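You operate a simulated robot arm through the tools that you are given. There is no shell and no other tool. Be economical: measure what you need, move in short steps, check, and stop when the job is done.

You run a simulated two-armed robot. Do the job below in one go: nothing can be reset, and whatever is moved stays where it is left.

TASK
Turn the desk time knob to 10 min. Fetch the black seal and set it on top of the teal coupling on the top of the orange table. Take the green pad on the top of the orange table and put it away on the top of the orange bench. Put the white bottle labelled "polish" from the top of the white table on the top of the green stand and the white bottle labelled "rinse" on the ledge of the grey cabinet. Switch the gauge switch on. Take the wood block and put it on the shelf under the grey bench. Take the roller from the top of the long grey bench and put it on the top of the steel table. Shut the top drawer of the blue chest. Put the purple card from the top of the cream table on top of the blue sheet there. Fetch the job card and set it on the shelf under the white stand. Take the orange cap and put it on the top of the grey bench. Take the rack card and put it on the small paper sheet. Any order will do. Set down upright: green pad, white bottle, wood block, roller.

It is judged by the outcome, as a careful person would: the job done as asked, and still so three seconds after it is handed in. It fails if anything else is knocked over, pushed out of place, dropped, spilled or broken. A push-on lid holds only when it is set on centred and level and pressed home; a screw cap is set on level and turned clockwise until tight. Flat cloth is picked up by pressing the open fingertips on it (5 to 10 N) and closing them slowly along it; thin cloth reads only 2 to 8 mm in the jaws.

THE ROBOT
Two 7-joint arms with fingered hands on one trunk, on a base that drives. Base frame: it is fixed to the floor where the robot stands at the start and does not move with it; the origin is under the middle of the robot, x ahead of it, y to its left, z up. Readings come in mm, degrees, newtons and seconds.
The left shoulder is at the start at [21, 215, 1348], the right one opposite. With the tool pointing down near the work surface each hand reaches from about 100 to 580 mm from the robot's upright axis, wherever it stands, measured 20 degrees to its own side. Places, roughly: black seal (6x6x2 cm) [4100, -1500, 800]; blue sheet (24x20x4 cm) [-8700, -5100, 900]; card [-9250, -5000, 750]; desk time knob [700, 0, 1200]; gauge switch [-3100, -2700, 1100]; green pad (9x6x6 cm) [4000, -2300, 800]; job card [-9750, -5000, 750]; ledge of the grey cabinet (62x12 cm) [1420, -4800, 820]; orange cap (6x6x5 cm) [-9700, -5100, 900]; rack card [-2500, 11000, 750]; roller (5x5x7 cm) [-3600, -2700, 900]; shelf under the grey bench [-6600, -2600, 300]; shelf under the white stand (96x22 cm) [-11060, -5020, 400]; small paper sheet (37x28x2 cm) [-3900, 6400, 900]; teal coupling [4000, -1750, 750]; top drawer of the blue chest [-2900, -1600, 1100]; top of the green stand (16x29 cm) [1720, -1020, 840]; top of the grey bench [-6600, -2600, 800]; top of the orange bench [700, -800, 800]; top of the steel table [-2300, -1800, 800]; white bottle [4500, -3750, 1000]; wood block (5x5x6 cm) [-3400, -2700, 900]. Payload 3.6 kg a hand.
The TCP of each hand is the grasp point between the finger pads, 22 mm short of the fingertips. In the tool frame z runs along the fingers and y along their closing line. Largest opening 132 mm; the body of the gripper starts 60 mm behind the TCP. The gripper is a hand of 4 fingers: y runs from the thumb to the fingers, the wrist lies at [0, 0, -203] in the tool frame, and closing takes about 1.5 s.
Orientation is that of the tool frame in the base frame, as a unit quaternion [x, y, z, w]. With the fingers straight down and closing along the base's y, the tool's x points along the base's -x, its y along +y and its z along -z.

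THE INTERFACE
- The arms move only by the tool send_rows. It takes "left_rows", "right_rows" or both (then of equal length, played together; a hand with none holds still); each is text: rows parted by semicolons, each of 6 numbers parted by spaces: the shift along the tool's x, y, z in mm, then the turn, a rotation vector about the tool's x, y, z in degrees. In form: x y z rx ry rz; .... A call has 1 to 10 rows; each row is the pose to reach, as a shift and turn from the pose commanded when the call began, along the tool's axes at that moment. "left_hand" and "right_hand" are, for a hand that has rows, the gripper command, from -1 (shut) to 1 (fully open), values between in proportion, set as the call begins (left out, the last holds). Each row takes 0.2 s and may step no farther than 50 mm and 8.6 degrees from the row before; otherwise, or with a gripper value out of range, the whole call is refused. Where a pose cannot be reached the arm comes as near as it can. A force on the tool above 40 N (or 10 N above the force at the start of the call, whichever is more), or a blocked arm, ends the call early, and 0.2 s more pass. Each finger travels about 108 mm/s and halts on what it meets, pressing with about 28 N; the grip force reading is that of the motor and also rises with nothing between the fingers. The clock runs only during rows and for 0.2 s after the last one: add rows that repeat a pose to give the fingers time. It gives the time, the measured TCP pose, the force on the tool (base axes), the opening and the grip force at its end, in the units of the frame above (readings bear some noise), with the torque about the TCP (base axes, N m) and any sound that the robot's microphone picked up, and new pictures: "pictures" is both (left out), scene, wrist or none (wrist: the cameras of the hands that moved).
- Cameras (640 x 400 px; columns grow to the right, rows downward): "scene" is now at [160.8, -12.1, 1309.1]; the picture's right is [-0.17, -0.99, 0.00], its down [0.14, -0.02, -0.99] and it looks along [0.98, -0.17, 0.14] (base axes); focal length 252 px, centre (320, 200). "left" rides on the left gripper at [-53, -53, -84] in its tool frame; the picture's right is [0.71, -0.71, 0.00], its down [0.53, 0.53, -0.67] and it looks along [0.47, 0.47, 0.74] (tool axes); focal length 247 px, centre (320, 200). "right" rides on the right gripper at [53, -53, -84] in its tool frame; the picture's right is [0.71, 0.71, 0.00], its down [-0.53, 0.53, -0.67] and it looks along [-0.47, 0.47, 0.74] (tool axes); focal length 247 px, centre (320, 200). There is no depth. A picture from a camera that has moved, and an enlarged one, comes with that camera's place and axes in the base frame and with its lens.
- move_column(by): slides the trunk up (or, below 0, down) by that many mm; the arms and the scene camera ride with it, the base frame stays. It gives what a move gives, with no picture.
- roll_base(legs): drives the robot by 1 to 6 legs, each [ahead, turn to the left] in mm and degrees, along the robot's own axes; the way and the turn of a leg run together, so that a leg with both is an arc; at most 1500 mm and 180 degrees a leg. The arms and the cameras ride along, it lands a little off, and it stops where it bumps. It gives what a move gives, and a new picture of the scene camera.
- set_fingers(finger1, finger2, finger3, thumb_bend, hand): sets how far each is bent, from 0 (flat) to 100 (curled in); at 30 the hand is open as for a grip, at 70 the pads meet at the TCP. One left out holds its place. A second passes; each finger stops where it meets its share of the squeeze, and holds until it gets a number again. A gripper value or a shape takes the hand back. It gives what a move gives, with no picture; readings hold the bend of each and the force on the fingers (four entries, about 0 where the hand has none), thumb and palm.
- preshape(shape, hand): the hand has 4 fingers and takes this shape, open, in about a second: jaw (thumb against the fingers, like two jaws); tri (thumb and two fingers); tip (a fingertip pinch); poke (one finger out to press); point (the index stretched); flat (the hand flat); cup (the hand cupped); fist (a fist). The gripper value then closes the fingers along that shape, each until it touches; the sizes above hold for jaw. It gives what a move gives, with no picture.
- aim_head(pan, tilt): turns the head with the scene camera to pan (to the left, within 60 degrees either way) and tilt (down, from -29 to 69), counted from straight ahead of the robot. It gives what a move gives, and a new picture of the scene camera.
- enlarge(camera, box): a new picture of the part [left, top, right, bottom] of that camera's present view, enlarged. The clock stands still meanwhile.
- job_done(): hands the job in; it is judged then, once.

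Work in short steps. Places have to be worked out from the pictures, the camera data and where the tool is seen: move nearer, look again, correct. Check each grasp and each placing, and mend what went wrong. You have 556 turns and 360 pictures in all, those below and enlarged ones among them. Open the grippers and draw the arms clear of the work before you hand the job in, unless the task says otherwise; then end with one line.

The tools are called after "Request:" by a JSON object that holds its "op" and its "data". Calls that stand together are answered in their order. send_rows: Moves the arms, as the interface text tells. Its arguments: {"type":"object","properties":{"left_rows":{"type":"string"},"left_hand":{"type":"number"},"right_rows":{"type":"string"},"right_hand":{"type":"number"},"pictures":{"type":"string","enum":["both","scene","wrist","none"]}},"required":[]} The other tools are called the same way: move_column (by) slides the trunk up or down; preshape (shape, hand) gives the hand a shape; set_fingers (finger1, finger2, finger3, thumb_bend, hand) moves the fingers one by one; roll_base (legs) drives the base; aim_head (pan, tilt) turns the head that bears the scene camera; enlarge (camera, box) takes an enlarged picture of a part of a camera's view; job_done () hands the job in.

At the start:

```text
time: 0.0
left_tool_pos: [515.3, 191.4, 1358.8]
left_ee_rot: [-0.001, 1.0, 0.0, 0.0]
left_ft_force: [-0.8, 0.1, 0.8]
left_moment: [0.01, 0.0, 0.0]
left_width: 131.8
left_grip_force: 0.1
left_shape: jaw
left_bend: [30.0, 30.0, 30.0, 30.0]
left_finger forces: [0.0, 0.0, 0.0, 0.0, 0.0, 0.0]
right_tool_pos: [387.1, -160.8, 1326.8]
right_ee_rot: [0.0, 1.0, 0.001, 0.0]
right_ft_force: [0.8, 0.4, -0.3]
right_moment: [0.03, 0.01, 0.0]
right_width: 132.1
right_grip_force: 0.1
right_shape: jaw
right_bend: [30.0, 30.0, 30.0, 30.0]
right_finger forces: [0.0, 0.1, 0.0, 0.0, 0.0, 0.0]
trunk travel left (down, up): [-625.0, 51.0]
robot x, y, heading: [1.0, 4.3, -0.1]
head pan, tilt: [-9.7, -8.0]
```

scene: 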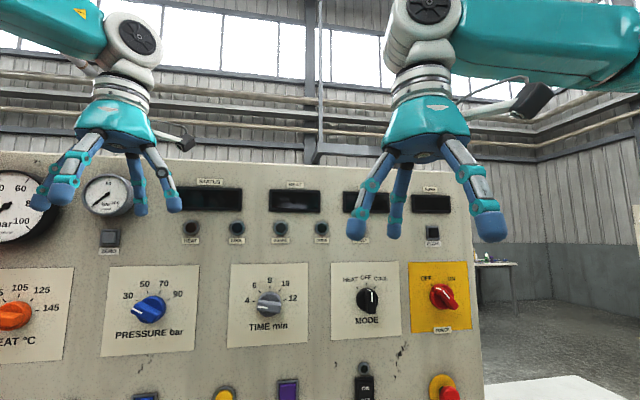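
right: 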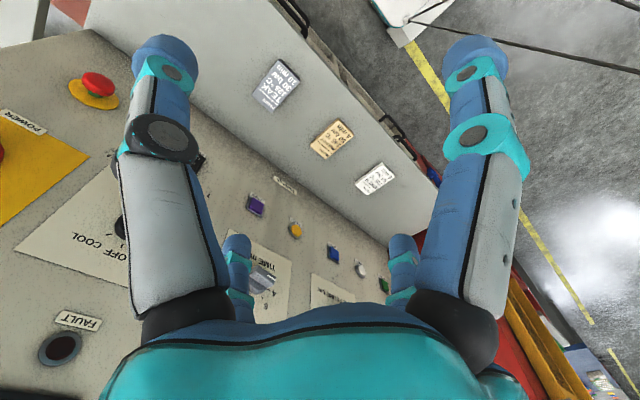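
left: 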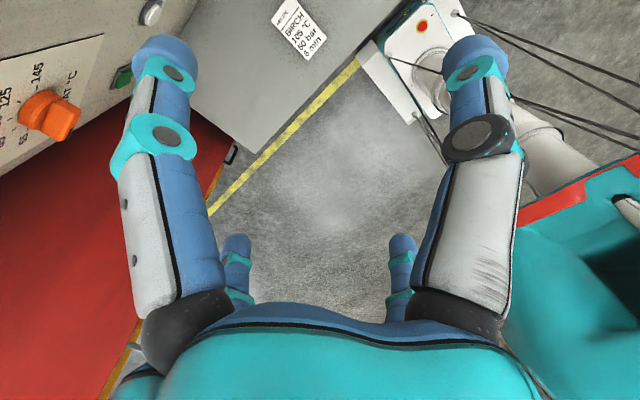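

The time knob (grey) stands on the panel ahead, around px (270,303). I enlarge it to read its pointer.

Request:
{"op": "enlarge", "data": {"camera": "scene", "box": [220, 250, 320, 350]}}

```text
4.00 times, centred on (270, 300) of scene
camera zoom: at [160.8, -12.1, 1309.1], right [-0.17, -0.99, 0.0], down [0.14, -0.02, -0.99], along [0.98, -0.17, 0.14], focal length 1007 px, centre (520, -200)
```

zoom: 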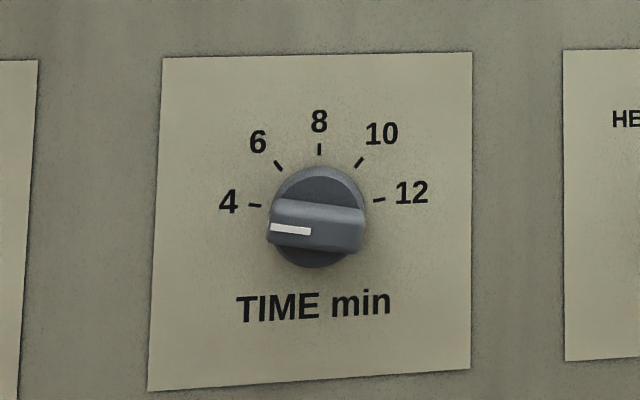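

Both views put the time knob near (700, -2, 1172), pointing at 4, so it needs about 120° clockwise. I swing the right hand to point at the panel, still well short of it.

Request:
{"op": "send_rows", "data": {"right_rows": "-11 10 10 0 -8.5 0; -22 20 20 0 -17 0; -33 30 30 0 -25.5 0; -44 40 40 0 -34 0; -55 50 50 0 -42.5 0; -66 60 60 0 -51 0; -77 70 70 0 -59.5 0; -88 80 80 0 -68 0; -99 90 90 0 -76.5 0; -110 100 100 0 -85 0", "right_hand": 0.2, "pictures": "none"}}

```text
time: 2.2
left_tool_pos: [514.2, 192.2, 1358.1]
left_ee_rot: [-0.001, 1.0, -0.001, -0.001]
left_ft_force: [0.2, -0.5, -0.3]
left_moment: [0.02, -0.01, 0.03]
left_width: 131.8
left_grip_force: 0.1
left_shape: jaw
left_bend: [30.0, 30.0, 30.0, 30.0]
left_finger forces: [0.0, 0.1, 0.0, 0.0, 0.0, 0.1]
right_tool_pos: [496.0, -59.7, 1226.3]
right_ee_rot: [0.0, 0.738, 0.001, 0.675]
right_ft_force: [0.1, 0.4, -0.4]
right_moment: [0.02, -0.02, 0.02]
right_width: 79.6
right_grip_force: 0.0
right_shape: jaw
right_bend: [32.0, 32.0, 32.0, 70.0]
right_finger forces: [0.0, 0.0, 0.0, 0.1, 0.1, 0.1]
trunk travel left (down, up): [-625.0, 51.0]
robot x, y, heading: [-1.6, -0.7, -0.1]
head pan, tilt: [-9.7, -8.0]
```

The hand now points ahead within 5°. I level it out and view the wrist picture.

Request:
{"op": "send_rows", "data": {"right_rows": "0 0 0 0 -5 0; 4 30 2 0 -5 0; 50 60 5 0 -5 0", "pictures": "wrist"}}

Request:
{"op": "send_rows", "data": {"right_rows": "0 0 0 0 0 -8.5; 0 0 0 0 0 -17; 0 0 0 0 0 -25.5; 0 0 0 0 0 -34; 0 0 0 0 0 -42.5; 0 0 0 0 0 -51; 0 0 0 0 0 -59.5; 0 0 0 0 0 -68; 0 0 0 0 0 -76.5; 0 0 0 0 0 -80", "pictures": "both"}}

```text
refused: row 3 steps farther than a row can; nothing moved
```

```text
time: 4.4
left_tool_pos: [513.7, 192.6, 1359.5]
left_ee_rot: [0.0, 1.0, 0.0, 0.0]
left_ft_force: [0.1, 0.3, -0.4]
left_moment: [-0.01, 0.02, -0.01]
left_width: 132.1
left_grip_force: 0.0
left_shape: jaw
left_bend: [30.0, 30.0, 30.0, 30.0]
left_finger forces: [0.0, 0.0, 0.0, 0.1, 0.1, 0.0]
right_tool_pos: [497.7, -61.1, 1226.1]
right_ee_rot: [-0.474, 0.565, -0.434, 0.517]
right_ft_force: [0.1, 0.9, 0.3]
right_moment: [-0.01, -0.02, 0.0]
right_width: 79.8
right_grip_force: 0.1
right_shape: jaw
right_bend: [32.0, 32.0, 32.0, 70.0]
right_finger forces: [0.1, 0.1, 0.1, 0.0, 0.2, 0.0]
trunk travel left (down, up): [-625.0, 51.0]
robot x, y, heading: [-0.2, -0.1, 0.1]
head pan, tilt: [-9.7, -8.0]
camera scene: at [160.8, -12.1, 1309.1], right [-0.17, -0.99, 0.0], down [0.14, -0.02, -0.99], along [0.98, -0.17, 0.14], focal length 252 px, centre (320, 200)
camera right: at [416.9, -122.5, 1276.7], right [-0.07, -0.57, -0.82], down [-0.7, 0.61, -0.37], along [0.71, 0.55, -0.45], focal length 247 px, centre (320, 200)
```

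scene: 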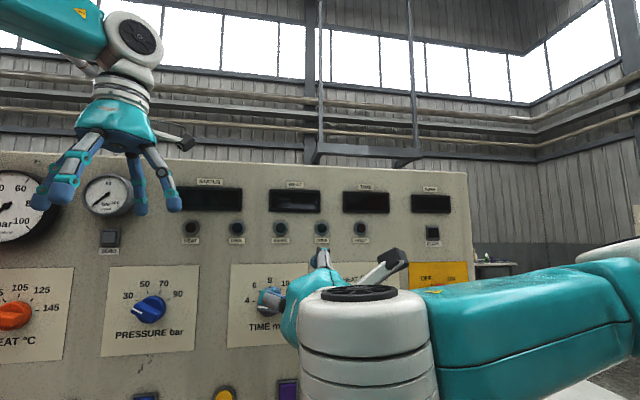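
right: 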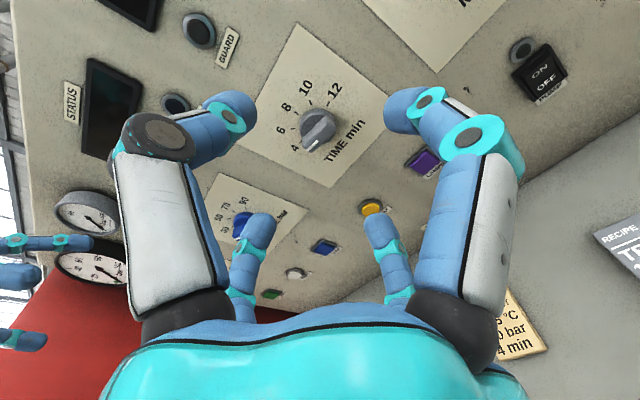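

The wrist view confirms the knob at about (700,-4,1174). I level the hand and move up in front of it, at x≈640.

Request:
{"op": "send_rows", "data": {"right_rows": "-12 12 36 4.9 -0.9 0; -25 25 73 4.9 -0.9 0; -37 37 110 4.9 -0.9 0; -49 50 146 4.9 -0.9 0; -49 50 146 4.9 -0.9 0", "pictures": "wrist"}}

```text
time: 5.6
left_tool_pos: [513.3, 192.0, 1360.8]
left_ee_rot: [-0.001, 1.0, 0.0, 0.0]
left_ft_force: [-0.8, 0.8, -0.3]
left_moment: [-0.01, 0.01, 0.01]
left_width: 131.8
left_grip_force: 0.1
left_shape: jaw
left_bend: [30.0, 30.0, 30.0, 30.0]
left_finger forces: [0.1, 0.0, 0.0, 0.0, 0.0, 0.0]
right_tool_pos: [637.7, -4.8, 1173.9]
right_ee_rot: [-0.454, 0.542, -0.454, 0.542]
right_ft_force: [1.0, -0.1, -0.1]
right_moment: [0.01, 0.05, -0.03]
right_width: 79.7
right_grip_force: 0.1
right_shape: jaw
right_bend: [32.0, 32.0, 32.0, 70.0]
right_finger forces: [0.1, 0.0, 0.0, 0.0, 0.0, 0.0]
trunk travel left (down, up): [-625.0, 51.0]
robot x, y, heading: [-0.6, 1.6, 0.1]
head pan, tilt: [-9.7, -8.0]
camera right: at [554.5, -66.0, 1217.9], right [0.0, -0.57, -0.82], down [-0.67, 0.61, -0.43], along [0.74, 0.55, -0.38], focal length 247 px, centre (320, 200)
```

right: 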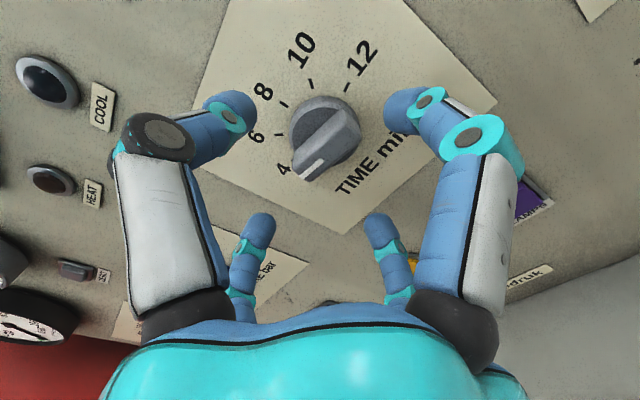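

The knob's bar face is at x≈693 and the panel at about 714; the bar lies near horizontal, some 13° off my jaws. I roll -13°, advance 48 mm and then close.

Request:
{"op": "send_rows", "data": {"right_rows": "1 1 5 0 0 -6.5; 2 2 20 0 0 -13; 2 2 35 0 0 -13; 2 2 48 0 0 -13; 2 2 48 0 0 -13", "pictures": "wrist"}}

```text
time: 6.8
left_tool_pos: [513.5, 192.0, 1359.8]
left_ee_rot: [-0.001, 1.0, 0.001, 0.0]
left_ft_force: [0.3, 0.1, -0.1]
left_moment: [-0.02, -0.01, 0.01]
left_width: 131.8
left_grip_force: 0.1
left_shape: jaw
left_bend: [30.0, 30.0, 30.0, 30.0]
left_finger forces: [0.0, 0.1, 0.0, 0.0, 0.0, 0.0]
right_tool_pos: [687.6, -6.1, 1170.5]
right_ee_rot: [0.513, -0.487, 0.512, -0.487]
right_ft_force: [0.1, 0.1, 0.0]
right_moment: [0.02, 0.01, -0.04]
right_width: 79.5
right_grip_force: 0.0
right_shape: jaw
right_bend: [32.0, 32.0, 32.0, 70.0]
right_finger forces: [0.0, 0.0, 0.0, 0.1, 0.0, 0.1]
trunk travel left (down, up): [-625.0, 51.0]
robot x, y, heading: [1.3, 3.3, -0.3]
head pan, tilt: [-9.7, -8.0]
camera right: at [603.3, -56.2, 1228.1], right [0.0, -0.74, -0.67], down [-0.67, 0.5, -0.55], along [0.74, 0.45, -0.5], focal length 247 px, centre (320, 200)
```

right: 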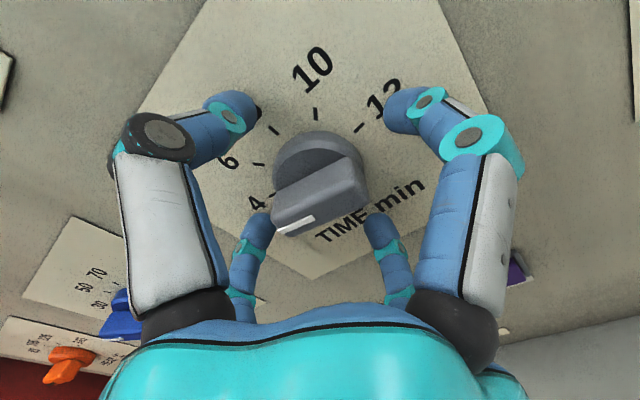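

The bar sits between the fingers. I close on it.

Request:
{"op": "send_rows", "data": {"right_rows": "0 0 0 0 0 0; 0 0 0 0 0 0; 0 0 0 0 0 0; 0 0 0 0 0 0; 0 0 0 0 0 0; 0 0 0 0 0 0; 0 0 0 0 0 0", "right_hand": -1, "pictures": "wrist"}}

```text
time: 8.4
left_tool_pos: [514.5, 193.2, 1360.2]
left_ee_rot: [-0.001, 1.0, 0.0, 0.0]
left_ft_force: [-0.2, 0.3, -0.1]
left_moment: [0.03, 0.01, -0.02]
left_width: 131.7
left_grip_force: 0.0
left_shape: jaw
left_bend: [30.0, 30.0, 30.0, 30.0]
left_finger forces: [0.0, 0.0, 0.1, 0.1, 0.0, 0.1]
right_tool_pos: [687.4, -5.1, 1172.4]
right_ee_rot: [0.513, -0.486, 0.513, -0.488]
right_ft_force: [0.3, -1.6, 1.3]
right_moment: [0.1, -0.05, -0.01]
right_width: 37.2
right_grip_force: 28.3
right_shape: jaw
right_bend: [78.0, 79.0, 44.0, 70.0]
right_finger forces: [24.9, 24.6, 25.2, 0.0, 25.9, 0.0]
trunk travel left (down, up): [-625.0, 51.0]
robot x, y, heading: [-0.4, -0.8, -0.2]
head pan, tilt: [-9.7, -8.0]
camera right: at [603.3, -56.5, 1228.1], right [0.0, -0.74, -0.67], down [-0.67, 0.5, -0.55], along [0.74, 0.45, -0.5], focal length 247 px, centre (320, 200)
```

right: 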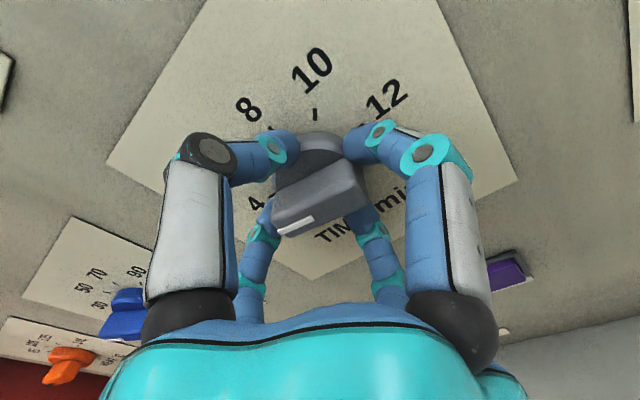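

Gripped all around. I turn it clockwise by 66° first and check.

Request:
{"op": "send_rows", "data": {"right_rows": "0 0 0 0 0 8; 0 0 0 0 0 16; 0 0 0 0 0 24; 0 0 0 0 0 32; 0 0 0 0 0 40; 0 0 0 0 0 48; 0 0 0 0 0 56; 0 0 0 0 0 64", "pictures": "wrist"}}

```text
time: 10.2
left_tool_pos: [514.4, 193.2, 1359.8]
left_ee_rot: [-0.001, 1.0, 0.0, -0.001]
left_ft_force: [0.2, 0.6, 0.7]
left_moment: [0.0, 0.01, 0.01]
left_width: 132.0
left_grip_force: 0.1
left_shape: jaw
left_bend: [30.0, 30.0, 30.0, 30.0]
left_finger forces: [0.0, 0.0, 0.0, 0.0, 0.1, 0.1]
right_tool_pos: [686.3, -5.2, 1169.4]
right_ee_rot: [-0.176, 0.686, -0.176, 0.683]
right_ft_force: [-8.4, -1.5, -15.4]
right_moment: [-0.05, 0.24, 0.0]
right_width: 36.9
right_grip_force: 27.7
right_shape: jaw
right_bend: [78.0, 79.0, 79.0, 70.0]
right_finger forces: [30.1, 28.7, 23.7, 0.0, 27.1, 0.0]
trunk travel left (down, up): [-625.0, 51.0]
robot x, y, heading: [-1.2, 0.4, 0.1]
head pan, tilt: [-9.7, -8.0]
camera right: at [603.5, -77.9, 1148.7], right [0.0, 0.28, -0.96], down [-0.67, 0.71, 0.21], along [0.75, 0.64, 0.18], focal length 247 px, centre (320, 200)
```

right: 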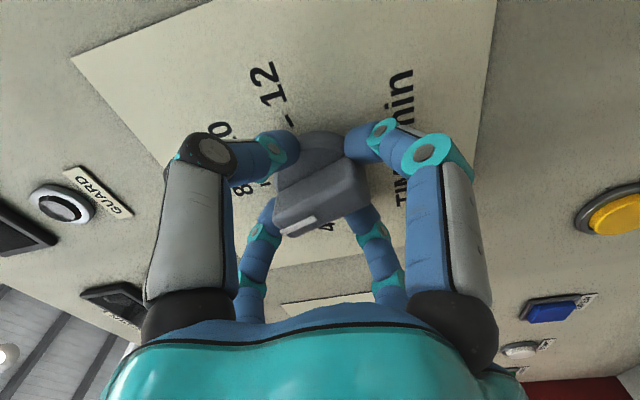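

The knob turns with the hand. I continue another 68°, then let go and look.

Request:
{"op": "send_rows", "data": {"right_rows": "0 0 0 0 0 7.5; 0 0 0 0 0 15; 0 0 0 0 0 22.5; 0 0 0 0 0 30; 0 0 0 0 0 38; 0 0 0 0 0 46; 0 0 0 0 0 54; 0 0 0 0 0 61; 0 0 0 0 0 68; 0 0 0 0 0 68", "pictures": "wrist"}}

```text
time: 12.4
left_tool_pos: [515.5, 193.6, 1359.6]
left_ee_rot: [-0.001, 1.0, 0.0, -0.001]
left_ft_force: [0.1, 0.0, -0.1]
left_moment: [0.03, 0.01, 0.0]
left_width: 131.7
left_grip_force: 0.1
left_shape: jaw
left_bend: [30.0, 30.0, 30.0, 30.0]
left_finger forces: [0.0, 0.0, 0.1, 0.0, 0.1, 0.0]
right_tool_pos: [687.2, -4.2, 1167.1]
right_ee_rot: [0.237, 0.668, 0.236, 0.664]
right_ft_force: [-8.5, 10.0, -21.1]
right_moment: [-0.01, 0.37, 0.23]
right_width: 37.0
right_grip_force: 27.8
right_shape: jaw
right_bend: [78.0, 79.0, 79.0, 70.0]
right_finger forces: [30.0, 26.8, 23.9, 0.0, 30.9, 0.0]
trunk travel left (down, up): [-625.0, 51.0]
robot x, y, heading: [0.3, 1.9, 0.2]
head pan, tilt: [-9.7, -8.0]
camera right: at [603.2, -11.0, 1093.8], right [0.0, 0.99, -0.1], down [-0.66, 0.08, 0.74], along [0.75, 0.07, 0.66], focal length 247 px, centre (320, 200)
```

right: 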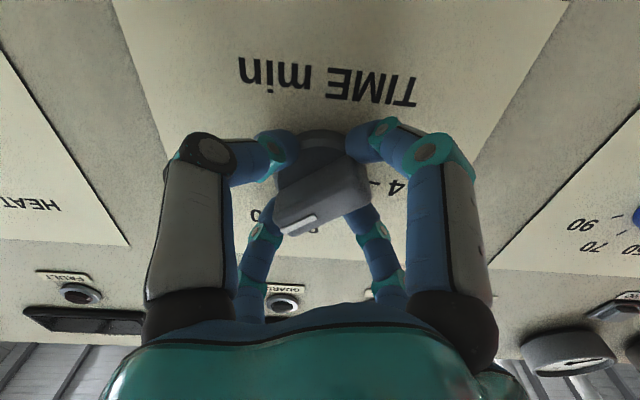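

Now I open and draw back 80 mm to see the pointer.

Request:
{"op": "send_rows", "data": {"right_rows": "0 0 0 0 0 0; 0 0 0 0 0 0; 0 0 0 0 0 0; 0 0 0 0 0 0; 0 0 -40 0 0 0; 0 0 -80 0 0 0; 0 0 -120 0 0 0", "right_hand": 0.4, "pictures": "wrist"}}

```text
time: 14.2
left_tool_pos: [514.3, 191.6, 1361.1]
left_ee_rot: [-0.001, 1.0, 0.0, -0.001]
left_ft_force: [-0.1, -0.1, -0.1]
left_moment: [0.01, 0.04, 0.01]
left_width: 132.0
left_grip_force: 0.0
left_shape: jaw
left_bend: [30.0, 30.0, 30.0, 30.0]
left_finger forces: [0.0, 0.0, 0.0, 0.0, 0.0, 0.1]
right_tool_pos: [584.4, -51.8, 1159.9]
right_ee_rot: [0.214, 0.663, 0.187, 0.692]
right_ft_force: [0.3, -0.4, -0.6]
right_moment: [-0.01, 0.0, 0.0]
right_width: 92.3
right_grip_force: 0.1
right_shape: jaw
right_bend: [28.0, 28.0, 28.0, 65.0]
right_finger forces: [0.0, 0.1, 0.0, 0.0, 0.0, 0.0]
trunk travel left (down, up): [-625.0, 51.0]
robot x, y, heading: [-0.7, 1.4, -0.3]
head pan, tilt: [-9.7, -8.0]
stopped in row 7 (right hand): the arm was blocked; the commanded pose is now the measured one
camera right: at [501.9, -63.5, 1084.8], right [0.05, 0.98, -0.21], down [-0.68, 0.19, 0.71], along [0.73, 0.1, 0.67], focal length 247 px, centre (320, 200)
```

right: 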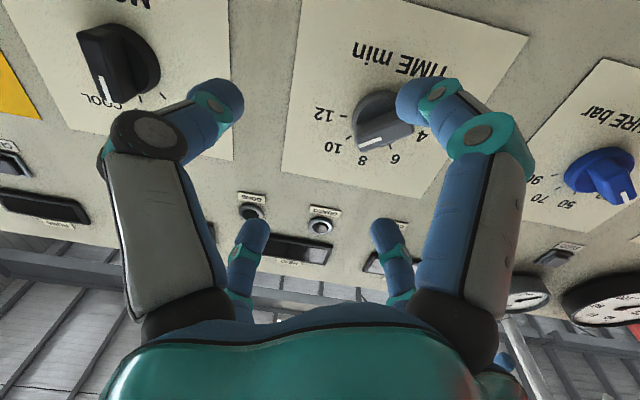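

The arm jammed a little at the end, but it is clear. I enlarge the knob to read it.

Request:
{"op": "enlarge", "data": {"camera": "right", "box": [310, 60, 440, 190]}}

```text
3.08 times, centred on (375, 125) of right
camera zoom: at [501.9, -63.5, 1084.8], right [0.05, 0.98, -0.21], down [-0.68, 0.19, 0.71], along [0.73, 0.1, 0.67], focal length 760 px, centre (151, 431)
```

zoom: 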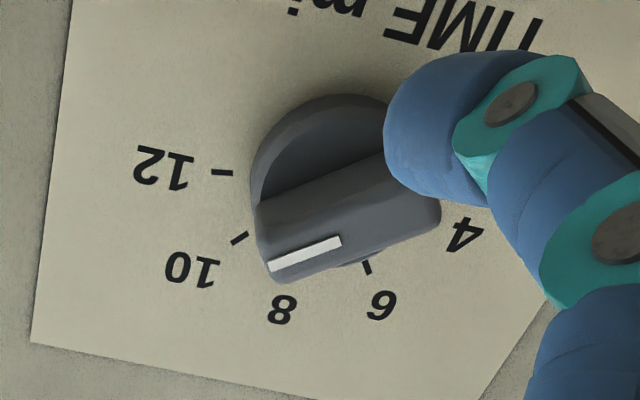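

By ray-casting, the ticks centre on (-4,1169) and the pointer stands near 51°, where 10 is 40°. I regrip and turn back 11°.

Request:
{"op": "send_rows", "data": {"right_rows": "10 22 0 -1.1 3.2 6.1; 20 45 10 -1.1 3.2 6.1; 22 47 54 -1.1 3.2 6.1; 23.6 47.6 100 -1.1 3.2 6.1; 23.6 47.6 100 -1.1 3.2 6.1", "pictures": "none"}}

Request:
{"op": "send_rows", "data": {"right_rows": "0 0 0 0 0 0; 0 0 0 0 0 0; 0 0 0 0 0 0; 0 0 0 0 0 0; 0 0 0 0 0 0; 0 0 0 0 0 0; 0 0 0 0 0 -4; 0 0 0 0 0 -8; 0 0 0 0 0 -11; 0 0 0 0 0 -11", "right_hand": -1, "pictures": "none"}}

Request:
{"op": "send_rows", "data": {"right_rows": "0 0 0 0 0 0; 0 0 0 0 0 0; 0 0 0 0 0 0; 0 0 0 0 0 0; 0 0 -40 0 0 0; 0 0 -80 0 0 0", "right_hand": 0.4, "pictures": "none"}}

```text
time: 15.4
left_tool_pos: [513.3, 192.7, 1359.7]
left_ee_rot: [-0.001, 1.0, 0.0, 0.0]
left_ft_force: [1.1, -0.3, 0.8]
left_moment: [0.02, 0.01, -0.01]
left_width: 131.8
left_grip_force: 0.0
left_shape: jaw
left_bend: [30.0, 30.0, 30.0, 30.0]
left_finger forces: [0.0, 0.0, 0.0, 0.1, 0.0, 0.0]
right_tool_pos: [692.4, -27.6, 1162.7]
right_ee_rot: [0.238, 0.669, 0.218, 0.67]
right_ft_force: [-8.0, 1.2, -1.4]
right_moment: [-0.13, -0.12, 0.43]
right_width: 91.8
right_grip_force: 0.1
right_shape: jaw
right_bend: [28.0, 26.0, 28.0, 65.0]
right_finger forces: [0.7, 7.3, 0.0, 0.1, 0.0, 0.1]
trunk travel left (down, up): [-625.0, 51.0]
robot x, y, heading: [-1.1, 0.8, 0.2]
head pan, tilt: [-9.7, -8.0]
```

```text
time: 17.6
left_tool_pos: [511.7, 185.5, 1363.9]
left_ee_rot: [-0.001, 1.0, 0.002, 0.001]
left_ft_force: [-0.4, -0.3, 0.5]
left_moment: [0.0, -0.03, -0.03]
left_width: 132.2
left_grip_force: 0.0
left_shape: jaw
left_bend: [30.0, 30.0, 30.0, 30.0]
left_finger forces: [0.0, 0.0, 0.0, 0.0, 0.1, 0.0]
right_tool_pos: [689.5, -25.8, 1172.3]
right_ee_rot: [0.179, 0.683, 0.16, 0.69]
right_ft_force: [-12.3, -33.2, 5.2]
right_moment: [0.05, -0.11, -0.69]
right_width: 10.8
right_grip_force: 28.0
right_shape: jaw
right_bend: [81.0, 35.0, 70.0, 69.0]
right_finger forces: [29.6, 31.5, 0.0, 0.0, 0.0, 0.0]
trunk travel left (down, up): [-625.0, 51.0]
robot x, y, heading: [6.0, 0.1, -0.0]
head pan, tilt: [-9.7, -8.0]
```

```text
time: 19.2
left_tool_pos: [514.2, 192.4, 1360.5]
left_ee_rot: [0.0, 1.0, 0.0, -0.001]
left_ft_force: [0.3, -0.1, 0.3]
left_moment: [-0.03, 0.01, 0.0]
left_width: 131.8
left_grip_force: 0.0
left_shape: jaw
left_bend: [30.0, 30.0, 30.0, 30.0]
left_finger forces: [0.0, 0.0, 0.1, 0.0, 0.0, 0.0]
right_tool_pos: [630.1, -51.8, 1172.6]
right_ee_rot: [0.155, 0.675, 0.126, 0.71]
right_ft_force: [0.2, -0.3, -0.5]
right_moment: [0.0, 0.02, 0.03]
right_width: 92.3
right_grip_force: 0.1
right_shape: jaw
right_bend: [28.0, 28.0, 28.0, 65.0]
right_finger forces: [0.1, 0.0, 0.0, 0.0, 0.1, 0.0]
trunk travel left (down, up): [-625.0, 51.0]
robot x, y, heading: [2.4, -1.1, -0.1]
head pan, tilt: [-9.7, -8.0]
stopped in row 6 (right hand): the arm was blocked; the commanded pose is now the measured one
```

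The hand went in 23 mm to the right, so the regrip missed. I take a picture to see what the knob did.

Request:
{"op": "enlarge", "data": {"camera": "right", "box": [310, 60, 440, 190]}}

Request:
{"op": "aim_head", "data": {"pan": 0, "tilt": 15}}

```text
3.08 times, centred on (375, 125) of right
camera zoom: at [546.4, -75.7, 1100.7], right [0.06, 0.93, -0.37], down [-0.68, 0.31, 0.66], along [0.73, 0.21, 0.65], focal length 760 px, centre (151, 431)
```

zoom: 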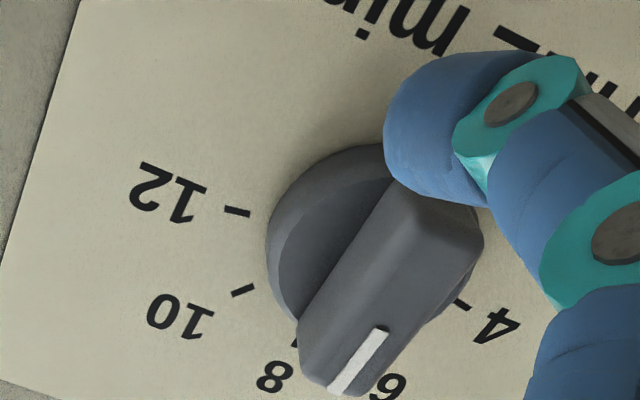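

```text
time: 20.1
left_tool_pos: [514.2, 192.1, 1359.9]
left_ee_rot: [0.0, 1.0, 0.0, 0.0]
left_ft_force: [0.7, 0.5, -0.4]
left_moment: [-0.01, 0.02, 0.01]
left_width: 132.3
left_grip_force: 0.1
left_shape: jaw
left_bend: [30.0, 30.0, 30.0, 30.0]
left_finger forces: [0.0, 0.0, 0.0, 0.0, 0.0, 0.1]
right_tool_pos: [628.1, -51.3, 1173.2]
right_ee_rot: [0.154, 0.675, 0.128, 0.71]
right_ft_force: [0.1, 0.1, -0.1]
right_moment: [-0.02, -0.01, 0.01]
right_width: 92.4
right_grip_force: 0.1
right_shape: jaw
right_bend: [28.0, 28.0, 28.0, 65.0]
right_finger forces: [0.0, 0.0, 0.0, 0.0, 0.0, 0.0]
trunk travel left (down, up): [-625.0, 51.0]
robot x, y, heading: [2.0, -0.7, 0.0]
head pan, tilt: [0.0, 15.0]
camera scene: at [169.9, 2.4, 1272.8], right [0.0, -1.0, 0.0], down [-0.26, 0.0, -0.97], along [0.97, 0.0, -0.26], focal length 252 px, centre (320, 200)
```

scene: 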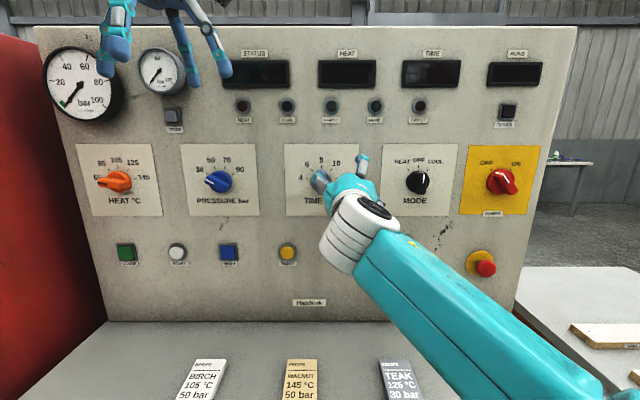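

The knob now points at 8, so it needs 40° more clockwise. I bring the hand back to the neutral roll in front of the knob, where the arm has free travel.

Request:
{"op": "send_rows", "data": {"right_rows": "7 14 1 -0.7 1 -7.7; 15 28 2 -1.4 1.9 -15.3; 22.3 41.8 2.6 -2.1 2.9 -23; 22.3 41.8 2.6 -2.1 2.9 -23; 22.3 41.8 2.6 -2.1 2.9 -23", "pictures": "wrist"}}

```text
time: 21.3
left_tool_pos: [514.2, 191.7, 1359.3]
left_ee_rot: [-0.001, 1.0, -0.001, -0.001]
left_ft_force: [-0.1, -0.2, 0.0]
left_moment: [0.0, 0.0, -0.03]
left_width: 132.0
left_grip_force: 0.1
left_shape: jaw
left_bend: [30.0, 30.0, 30.0, 30.0]
left_finger forces: [0.0, 0.1, 0.0, 0.0, 0.0, 0.0]
right_tool_pos: [636.5, -10.0, 1168.8]
right_ee_rot: [0.001, 0.707, -0.006, 0.708]
right_ft_force: [0.0, -0.8, -0.5]
right_moment: [0.02, -0.01, 0.02]
right_width: 92.2
right_grip_force: 0.0
right_shape: jaw
right_bend: [28.0, 28.0, 28.0, 65.0]
right_finger forces: [0.0, 0.0, 0.0, 0.0, 0.0, 0.0]
trunk travel left (down, up): [-625.0, 51.0]
robot x, y, heading: [0.9, -4.9, -0.2]
head pan, tilt: [0.0, 15.0]
camera right: at [551.5, -62.9, 1116.0], right [0.01, 0.7, -0.71], down [-0.66, 0.54, 0.52], along [0.75, 0.47, 0.47], focal length 247 px, centre (320, 200)
```

right: 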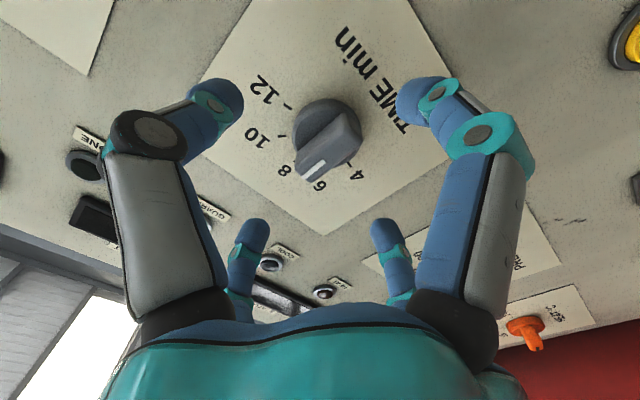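

Now aligned but 6 mm right of centre. I advance 50 mm with that correction and close.

Request:
{"op": "send_rows", "data": {"right_rows": "0 6 20 0 0 0; 0 6 50 0 0 0; 0 6 50 0 0 0", "pictures": "none"}}

Request:
{"op": "send_rows", "data": {"right_rows": "0 0 0 0 0 0; 0 0 0 0 0 0; 0 0 0 0 0 0; 0 0 0 0 0 0; 0 0 0 0 0 0; 0 0 0 0 0 0; 0 0 0 0 0 0", "right_hand": -1, "pictures": "wrist"}}

```text
time: 22.1
left_tool_pos: [513.6, 192.2, 1360.4]
left_ee_rot: [-0.001, 1.0, 0.0, 0.001]
left_ft_force: [-0.2, -0.4, 0.5]
left_moment: [0.0, -0.02, 0.02]
left_width: 131.6
left_grip_force: 0.0
left_shape: jaw
left_bend: [30.0, 30.0, 30.0, 30.0]
left_finger forces: [0.1, 0.0, 0.1, 0.0, 0.1, 0.0]
right_tool_pos: [683.1, 2.2, 1172.3]
right_ee_rot: [0.003, 0.707, 0.002, 0.707]
right_ft_force: [0.1, 0.4, -0.1]
right_moment: [0.01, 0.03, 0.01]
right_width: 92.5
right_grip_force: 0.0
right_shape: jaw
right_bend: [28.0, 28.0, 28.0, 65.0]
right_finger forces: [0.0, 0.0, 0.0, 0.1, 0.0, 0.0]
trunk travel left (down, up): [-625.0, 51.0]
robot x, y, heading: [-0.2, -1.6, 0.2]
head pan, tilt: [0.0, 15.0]
```

```text
time: 23.7
left_tool_pos: [513.8, 192.5, 1361.0]
left_ee_rot: [-0.002, 1.0, 0.0, 0.0]
left_ft_force: [0.0, 0.1, -0.3]
left_moment: [-0.03, 0.03, 0.0]
left_width: 132.0
left_grip_force: 0.0
left_shape: jaw
left_bend: [30.0, 30.0, 30.0, 30.0]
left_finger forces: [0.1, 0.1, 0.0, 0.1, 0.1, 0.0]
right_tool_pos: [682.3, 3.9, 1172.1]
right_ee_rot: [0.002, 0.707, 0.001, 0.707]
right_ft_force: [2.1, 2.4, 6.4]
right_moment: [-0.06, -0.12, 0.08]
right_width: 38.8
right_grip_force: 27.7
right_shape: jaw
right_bend: [79.0, 76.0, 78.0, 70.0]
right_finger forces: [25.3, 26.4, 25.0, 0.1, 23.9, 0.1]
trunk travel left (down, up): [-625.0, 51.0]
robot x, y, heading: [-0.8, -3.0, -0.2]
head pan, tilt: [0.0, 15.0]
camera right: at [598.0, -48.9, 1118.2], right [0.0, 0.71, -0.7], down [-0.67, 0.52, 0.53], along [0.74, 0.47, 0.48], focal length 247 px, centre (320, 200)
```

right: 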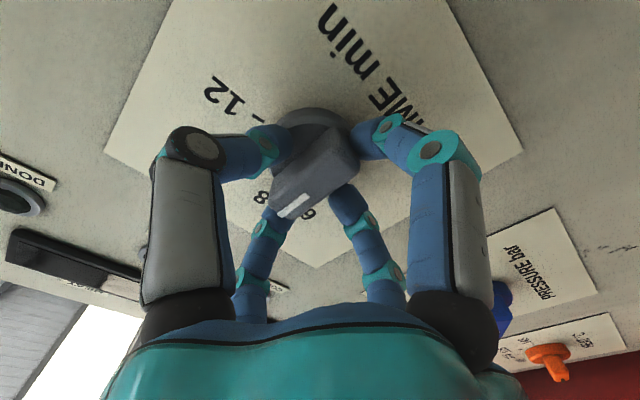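

Gripped, pointer measured near 5°. I turn it 35° clockwise, then release and pull back a little.

Request:
{"op": "send_rows", "data": {"right_rows": "0 0 0 0 0 7; 0 0 0 0 0 14; 0 0 0 0 0 21; 0 0 0 0 0 28; 0 0 0 0 0 35; 0 0 0 0 0 35", "pictures": "none"}}

Request:
{"op": "send_rows", "data": {"right_rows": "0 0 0 0 0 0; 0 0 0 0 0 0; 0 0 0 0 0 0; 0 0 0 0 0 0; 0 0 0 0 0 0; 0 0 -30 0 0 0; 0 0 -50 0 0 0; 0 0 -65 0 0 -6", "right_hand": 0.6, "pictures": "wrist"}}

```text
time: 24.7
left_tool_pos: [508.5, 196.1, 1361.8]
left_ee_rot: [-0.001, 1.0, -0.001, 0.002]
left_ft_force: [-0.2, -0.4, -0.6]
left_moment: [0.05, -0.04, -0.02]
left_width: 132.0
left_grip_force: 0.0
left_shape: jaw
left_bend: [30.0, 30.0, 30.0, 30.0]
left_finger forces: [0.1, 0.0, 0.0, 0.1, 0.0, 0.0]
right_tool_pos: [683.2, 1.2, 1173.2]
right_ee_rot: [0.148, 0.685, 0.163, 0.695]
right_ft_force: [-31.2, 27.7, -11.7]
right_moment: [0.14, 0.46, 0.28]
right_width: 39.5
right_grip_force: 28.2
right_shape: jaw
right_bend: [79.0, 76.0, 78.0, 70.0]
right_finger forces: [26.7, 38.0, 24.7, 0.0, 38.3, 0.0]
trunk travel left (down, up): [-625.0, 51.0]
robot x, y, heading: [-1.7, 1.0, 0.2]
head pan, tilt: [0.0, 15.0]
stopped in row 5 (right hand): the force on the tool passed its limit at 41 N (the readings are from after the stop); the commanded pose is now the measured one
```

```text
time: 26.7
left_tool_pos: [513.8, 191.9, 1362.6]
left_ee_rot: [-0.001, 1.0, 0.0, -0.001]
left_ft_force: [0.2, 0.0, 1.0]
left_moment: [0.03, 0.01, -0.01]
left_width: 132.0
left_grip_force: 0.1
left_shape: jaw
left_bend: [30.0, 30.0, 30.0, 30.0]
left_finger forces: [0.0, 0.0, 0.0, 0.0, 0.0, 0.0]
right_tool_pos: [635.1, -28.7, 1181.1]
right_ee_rot: [0.113, 0.682, 0.1, 0.716]
right_ft_force: [-0.9, -0.8, -0.3]
right_moment: [0.0, 0.0, -0.01]
right_width: 105.1
right_grip_force: 0.0
right_shape: jaw
right_bend: [25.0, 25.0, 25.0, 47.0]
right_finger forces: [0.0, 0.1, 0.0, 0.1, 0.0, 0.0]
trunk travel left (down, up): [-625.0, 51.0]
robot x, y, heading: [-1.0, -0.8, -0.0]
head pan, tilt: [0.0, 15.0]
stopped in row 8 (right hand): the arm was blocked; the commanded pose is now the measured one
camera right: at [553.7, -62.5, 1110.0], right [0.04, 0.89, -0.46], down [-0.69, 0.36, 0.63], along [0.72, 0.29, 0.63], focal length 247 px, centre (320, 200)
```

right: 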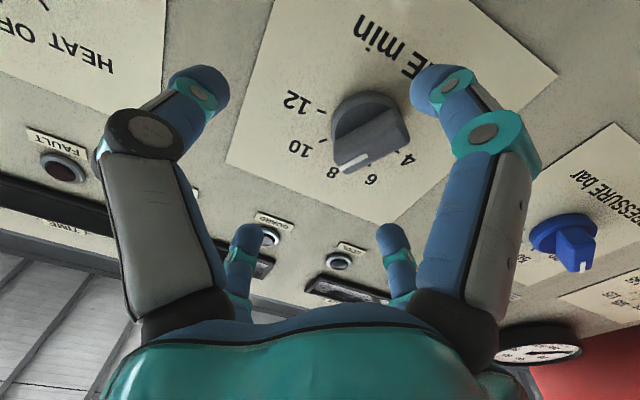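

The arm stopped a bit early at the turn. I enlarge to read the pointer.

Request:
{"op": "enlarge", "data": {"camera": "right", "box": [310, 80, 430, 200]}}

```text
3.33 times, centred on (370, 140) of right
camera zoom: at [553.7, -62.5, 1110.0], right [0.04, 0.89, -0.46], down [-0.69, 0.36, 0.63], along [0.72, 0.29, 0.63], focal length 823 px, centre (153, 400)
```

zoom: 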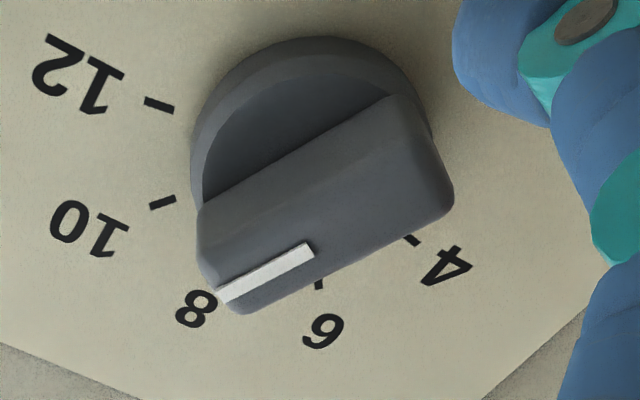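

The pointer is at about 26°, 13° short, and the right arm runs out of travel rolling this way across the body. I move the right hand away and will finish with the left hand, which mirrors it.

Request:
{"op": "send_rows", "data": {"right_rows": "0 -45 -5 0 0 -6; 0 -90 -20 0 0 -12; 0 -130 -45 0 0 -18; 0 -160 -80 0 0 -18; 0 -180 -120 0 0 -18; 40 -200 -150 0 0 -18", "left_rows": "0 0 0 0 -8 0; 0 0 0 0 -16 0; 0 0 0 0 -24 0; 0 0 0 0 -32 0; 0 0 0 0 -40 0; 0 0 0 0 -48 0", "left_hand": 0.2, "pictures": "none"}}

```text
refused: row 6 steps farther than a row can; nothing moved
```

One step was too long; I shorten it and resend.

Request:
{"op": "send_rows", "data": {"right_rows": "0 -45 -5 0 0 -6; 0 -90 -20 0 0 -12; 0 -130 -45 0 0 -18; 0 -160 -80 0 0 -18; 0 -180 -120 0 0 -18; 30 -195 -145 0 0 -18", "left_rows": "0 0 0 0 -8 0; 0 0 0 0 -16 0; 0 0 0 0 -24 0; 0 0 0 0 -32 0; 0 0 0 0 -40 0; 0 0 0 0 -48 0", "left_hand": 0.2, "pictures": "none"}}

```text
time: 28.1
left_tool_pos: [511.6, 192.9, 1362.2]
left_ee_rot: [-0.001, 0.913, 0.0, 0.408]
left_ft_force: [-0.2, -0.1, -0.6]
left_moment: [-0.04, 0.02, 0.01]
left_width: 79.7
left_grip_force: 0.0
left_shape: jaw
left_bend: [32.0, 32.0, 32.0, 70.0]
left_finger forces: [0.0, 0.0, 0.1, 0.0, 0.0, 0.0]
right_tool_pos: [486.8, -200.8, 1086.1]
right_ee_rot: [0.005, 0.691, -0.011, 0.723]
right_ft_force: [0.2, -0.1, 0.6]
right_moment: [0.01, -0.02, -0.03]
right_width: 105.2
right_grip_force: 0.0
right_shape: jaw
right_bend: [25.0, 25.0, 25.0, 47.0]
right_finger forces: [0.0, 0.1, 0.0, 0.1, 0.0, 0.0]
trunk travel left (down, up): [-625.0, 51.0]
robot x, y, heading: [4.2, 1.4, 0.1]
head pan, tilt: [0.0, 15.0]
```

I bring the left hand in front of the knob, pointing forward.

Request:
{"op": "send_rows", "data": {"left_rows": "18 -32 27 0 -7 0; 36 -64 54 0 -14 0; 55 -96 81 0 -21 0; 73 -129 108 0 -28 0; 91 -161 135 0 -35 0; 109 -193 162 0 -42 0; 109 -193 162 0 -42 0", "pictures": "none"}}

Request:
{"op": "send_rows", "data": {"left_rows": "0 0 0 0 0 7; 0 0 0 0 0 14; 0 0 0 0 0 21; 0 0 40 0 0 27; 0 0 75 0 0 27; 0 0 75 0 0 27", "pictures": "wrist"}}

```text
time: 29.7
left_tool_pos: [560.4, -0.1, 1174.0]
left_ee_rot: [-0.001, 0.706, 0.0, 0.708]
left_ft_force: [-0.7, 1.1, 0.7]
left_moment: [-0.01, -0.02, -0.02]
left_width: 79.8
left_grip_force: 0.0
left_shape: jaw
left_bend: [32.0, 32.0, 32.0, 70.0]
left_finger forces: [0.1, 0.0, 0.0, 0.0, 0.0, 0.1]
right_tool_pos: [487.3, -202.1, 1086.0]
right_ee_rot: [0.005, 0.691, -0.011, 0.723]
right_ft_force: [0.4, -0.1, 0.0]
right_moment: [0.02, 0.01, -0.01]
right_width: 105.6
right_grip_force: 0.0
right_shape: jaw
right_bend: [25.0, 25.0, 25.0, 47.0]
right_finger forces: [0.0, 0.0, 0.0, 0.1, 0.0, 0.1]
trunk travel left (down, up): [-625.0, 51.0]
robot x, y, heading: [0.1, -1.7, 0.0]
head pan, tilt: [0.0, 15.0]
```

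```text
time: 31.1
left_tool_pos: [637.1, -1.1, 1172.7]
left_ee_rot: [0.163, 0.688, 0.166, 0.687]
left_ft_force: [-0.4, 0.2, 0.2]
left_moment: [-0.02, 0.0, -0.03]
left_width: 79.8
left_grip_force: 0.2
left_shape: jaw
left_bend: [32.0, 32.0, 32.0, 70.0]
left_finger forces: [0.0, 0.0, 0.0, 0.0, 0.0, 0.0]
right_tool_pos: [486.1, -202.0, 1085.6]
right_ee_rot: [0.005, 0.691, -0.01, 0.722]
right_ft_force: [0.9, 0.3, 0.2]
right_moment: [-0.02, 0.02, -0.01]
right_width: 105.5
right_grip_force: 0.0
right_shape: jaw
right_bend: [25.0, 25.0, 25.0, 47.0]
right_finger forces: [0.1, 0.0, 0.0, 0.0, 0.1, 0.1]
trunk travel left (down, up): [-625.0, 51.0]
robot x, y, heading: [2.3, -1.6, 0.2]
head pan, tilt: [0.0, 15.0]
camera left: at [552.1, -72.9, 1196.3], right [0.0, -0.31, -0.95], down [-0.67, 0.71, -0.23], along [0.74, 0.64, -0.21], focal length 247 px, centre (320, 200)
```

left: 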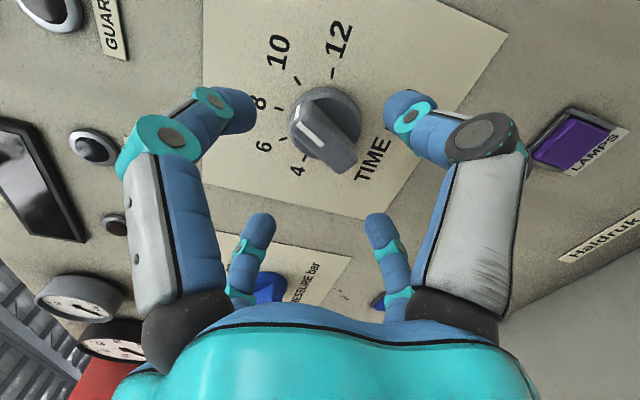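

This view suggests the pointer is nearly at 10 already. I enlarge to check carefully.

Request:
{"op": "enlarge", "data": {"camera": "left", "box": [240, 40, 370, 170]}}

```text
3.08 times, centred on (305, 105) of left
camera zoom: at [552.1, -72.9, 1196.3], right [0.0, -0.31, -0.95], down [-0.67, 0.71, -0.23], along [0.74, 0.64, -0.21], focal length 760 px, centre (366, 492)
```

zoom: 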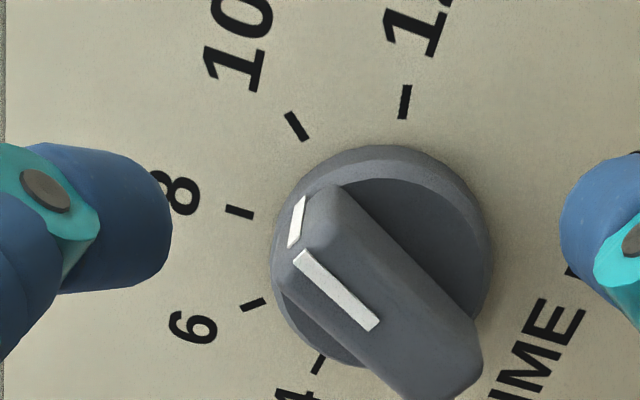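

Pointer measured about 29°; it needs 11° more. I advance with the left hand and close.

Request:
{"op": "send_rows", "data": {"left_rows": "0 -3 25 0 0 0; 0 -3 46 0 0 0; 0 -3 46 0 0 0", "pictures": "none"}}

Request:
{"op": "send_rows", "data": {"left_rows": "0 0 0 0 0 0; 0 0 0 0 0 0; 0 0 0 0 0 0; 0 0 0 0 0 0; 0 0 0 0 0 0; 0 0 0 0 0 0; 0 0 0 0 0 0", "left_hand": -1, "pictures": "wrist"}}

```text
time: 31.9
left_tool_pos: [684.3, -4.6, 1170.2]
left_ee_rot: [0.165, 0.688, 0.165, 0.687]
left_ft_force: [-0.1, 0.8, 0.2]
left_moment: [0.0, 0.03, 0.0]
left_width: 79.9
left_grip_force: 0.0
left_shape: jaw
left_bend: [32.0, 32.0, 32.0, 70.0]
left_finger forces: [0.0, 0.0, 0.0, 0.1, 0.0, 0.1]
right_tool_pos: [487.9, -202.1, 1085.6]
right_ee_rot: [0.005, 0.691, -0.01, 0.723]
right_ft_force: [0.0, 0.6, -0.8]
right_moment: [0.02, -0.01, -0.03]
right_width: 105.2
right_grip_force: 0.0
right_shape: jaw
right_bend: [25.0, 25.0, 25.0, 47.0]
right_finger forces: [0.1, 0.0, 0.0, 0.0, 0.0, 0.0]
trunk travel left (down, up): [-625.0, 51.0]
robot x, y, heading: [-0.2, 1.8, 0.1]
head pan, tilt: [0.0, 15.0]
```

```text
time: 33.5
left_tool_pos: [682.3, -3.5, 1169.9]
left_ee_rot: [0.164, 0.688, 0.166, 0.687]
left_ft_force: [-2.9, 1.2, -1.8]
left_moment: [-0.03, 0.08, -0.01]
left_width: 36.5
left_grip_force: 27.5
left_shape: jaw
left_bend: [79.0, 79.0, 79.0, 70.0]
left_finger forces: [24.6, 25.6, 24.8, 0.1, 27.7, 0.1]
right_tool_pos: [485.7, -202.6, 1086.2]
right_ee_rot: [0.005, 0.691, -0.01, 0.722]
right_ft_force: [0.0, 0.1, -0.5]
right_moment: [0.01, -0.02, 0.02]
right_width: 105.5
right_grip_force: 0.1
right_shape: jaw
right_bend: [25.0, 25.0, 25.0, 47.0]
right_finger forces: [0.0, 0.0, 0.0, 0.0, 0.0, 0.0]
trunk travel left (down, up): [-625.0, 51.0]
robot x, y, heading: [-2.5, 2.7, 0.2]
head pan, tilt: [0.0, 15.0]
camera left: at [598.4, -74.7, 1193.8], right [0.0, -0.31, -0.95], down [-0.67, 0.71, -0.23], along [0.74, 0.64, -0.21], focal length 247 px, centre (320, 200)
```

left: 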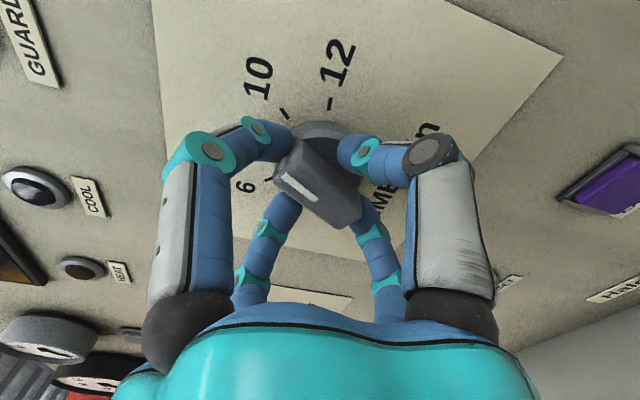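

Gripped squarely at 27°. I turn 13° more, release and back off.

Request:
{"op": "send_rows", "data": {"left_rows": "0 0 0 0 0 6.5; 0 0 0 0 0 13; 0 0 0 0 0 13; 0 0 0 0 0 13", "pictures": "none"}}

Request:
{"op": "send_rows", "data": {"left_rows": "0 0 0 0 0 0; 0 0 0 0 0 0; 0 0 0 0 0 0; 0 0 0 0 0 0; 0 0 0 0 0 0; 0 0 -40 0 0 0; 0 0 -80 0 0 0", "left_hand": 0.4, "pictures": "none"}}

Request:
{"op": "enlarge", "data": {"camera": "left", "box": [240, 50, 370, 180]}}

```text
time: 34.5
left_tool_pos: [682.5, -3.3, 1170.4]
left_ee_rot: [0.241, 0.665, 0.243, 0.664]
left_ft_force: [-1.0, 0.5, -2.2]
left_moment: [0.01, 0.08, -0.05]
left_width: 36.4
left_grip_force: 28.9
left_shape: jaw
left_bend: [79.0, 79.0, 79.0, 70.0]
left_finger forces: [24.6, 24.7, 24.7, 0.1, 27.3, 0.0]
right_tool_pos: [488.4, -201.3, 1085.8]
right_ee_rot: [0.005, 0.691, -0.01, 0.723]
right_ft_force: [0.4, 0.3, 0.7]
right_moment: [0.02, 0.0, 0.01]
right_width: 105.5
right_grip_force: 0.0
right_shape: jaw
right_bend: [25.0, 25.0, 25.0, 47.0]
right_finger forces: [0.0, 0.1, 0.0, 0.0, 0.0, 0.0]
trunk travel left (down, up): [-625.0, 51.0]
robot x, y, heading: [-0.7, 1.5, -0.3]
head pan, tilt: [0.0, 15.0]
```

```text
time: 36.1
left_tool_pos: [601.0, -2.9, 1171.4]
left_ee_rot: [0.24, 0.664, 0.244, 0.664]
left_ft_force: [0.5, 0.0, -0.7]
left_moment: [-0.04, 0.02, 0.01]
left_width: 92.1
left_grip_force: 0.0
left_shape: jaw
left_bend: [28.0, 28.0, 28.0, 65.0]
left_finger forces: [0.0, 0.0, 0.0, 0.1, 0.0, 0.1]
right_tool_pos: [487.2, -201.9, 1085.6]
right_ee_rot: [0.005, 0.691, -0.01, 0.723]
right_ft_force: [-1.3, 1.5, 0.5]
right_moment: [-0.02, -0.05, 0.01]
right_width: 105.1
right_grip_force: 0.0
right_shape: jaw
right_bend: [25.0, 25.0, 25.0, 47.0]
right_finger forces: [0.0, 0.1, 0.0, 0.0, 0.0, 0.0]
trunk travel left (down, up): [-625.0, 51.0]
robot x, y, heading: [2.2, 0.6, 0.1]
head pan, tilt: [0.0, 15.0]
```

```text
3.08 times, centred on (305, 115) of left
camera zoom: at [516.8, -78.0, 1178.3], right [0.0, -0.09, -1.0], down [-0.67, 0.74, -0.07], along [0.74, 0.67, -0.06], focal length 760 px, centre (366, 462)
```

zoom: 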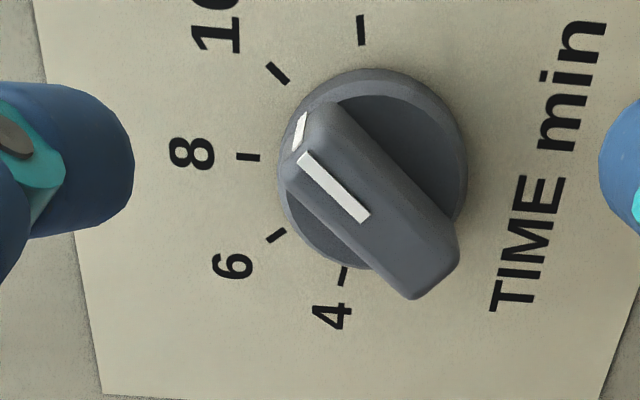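

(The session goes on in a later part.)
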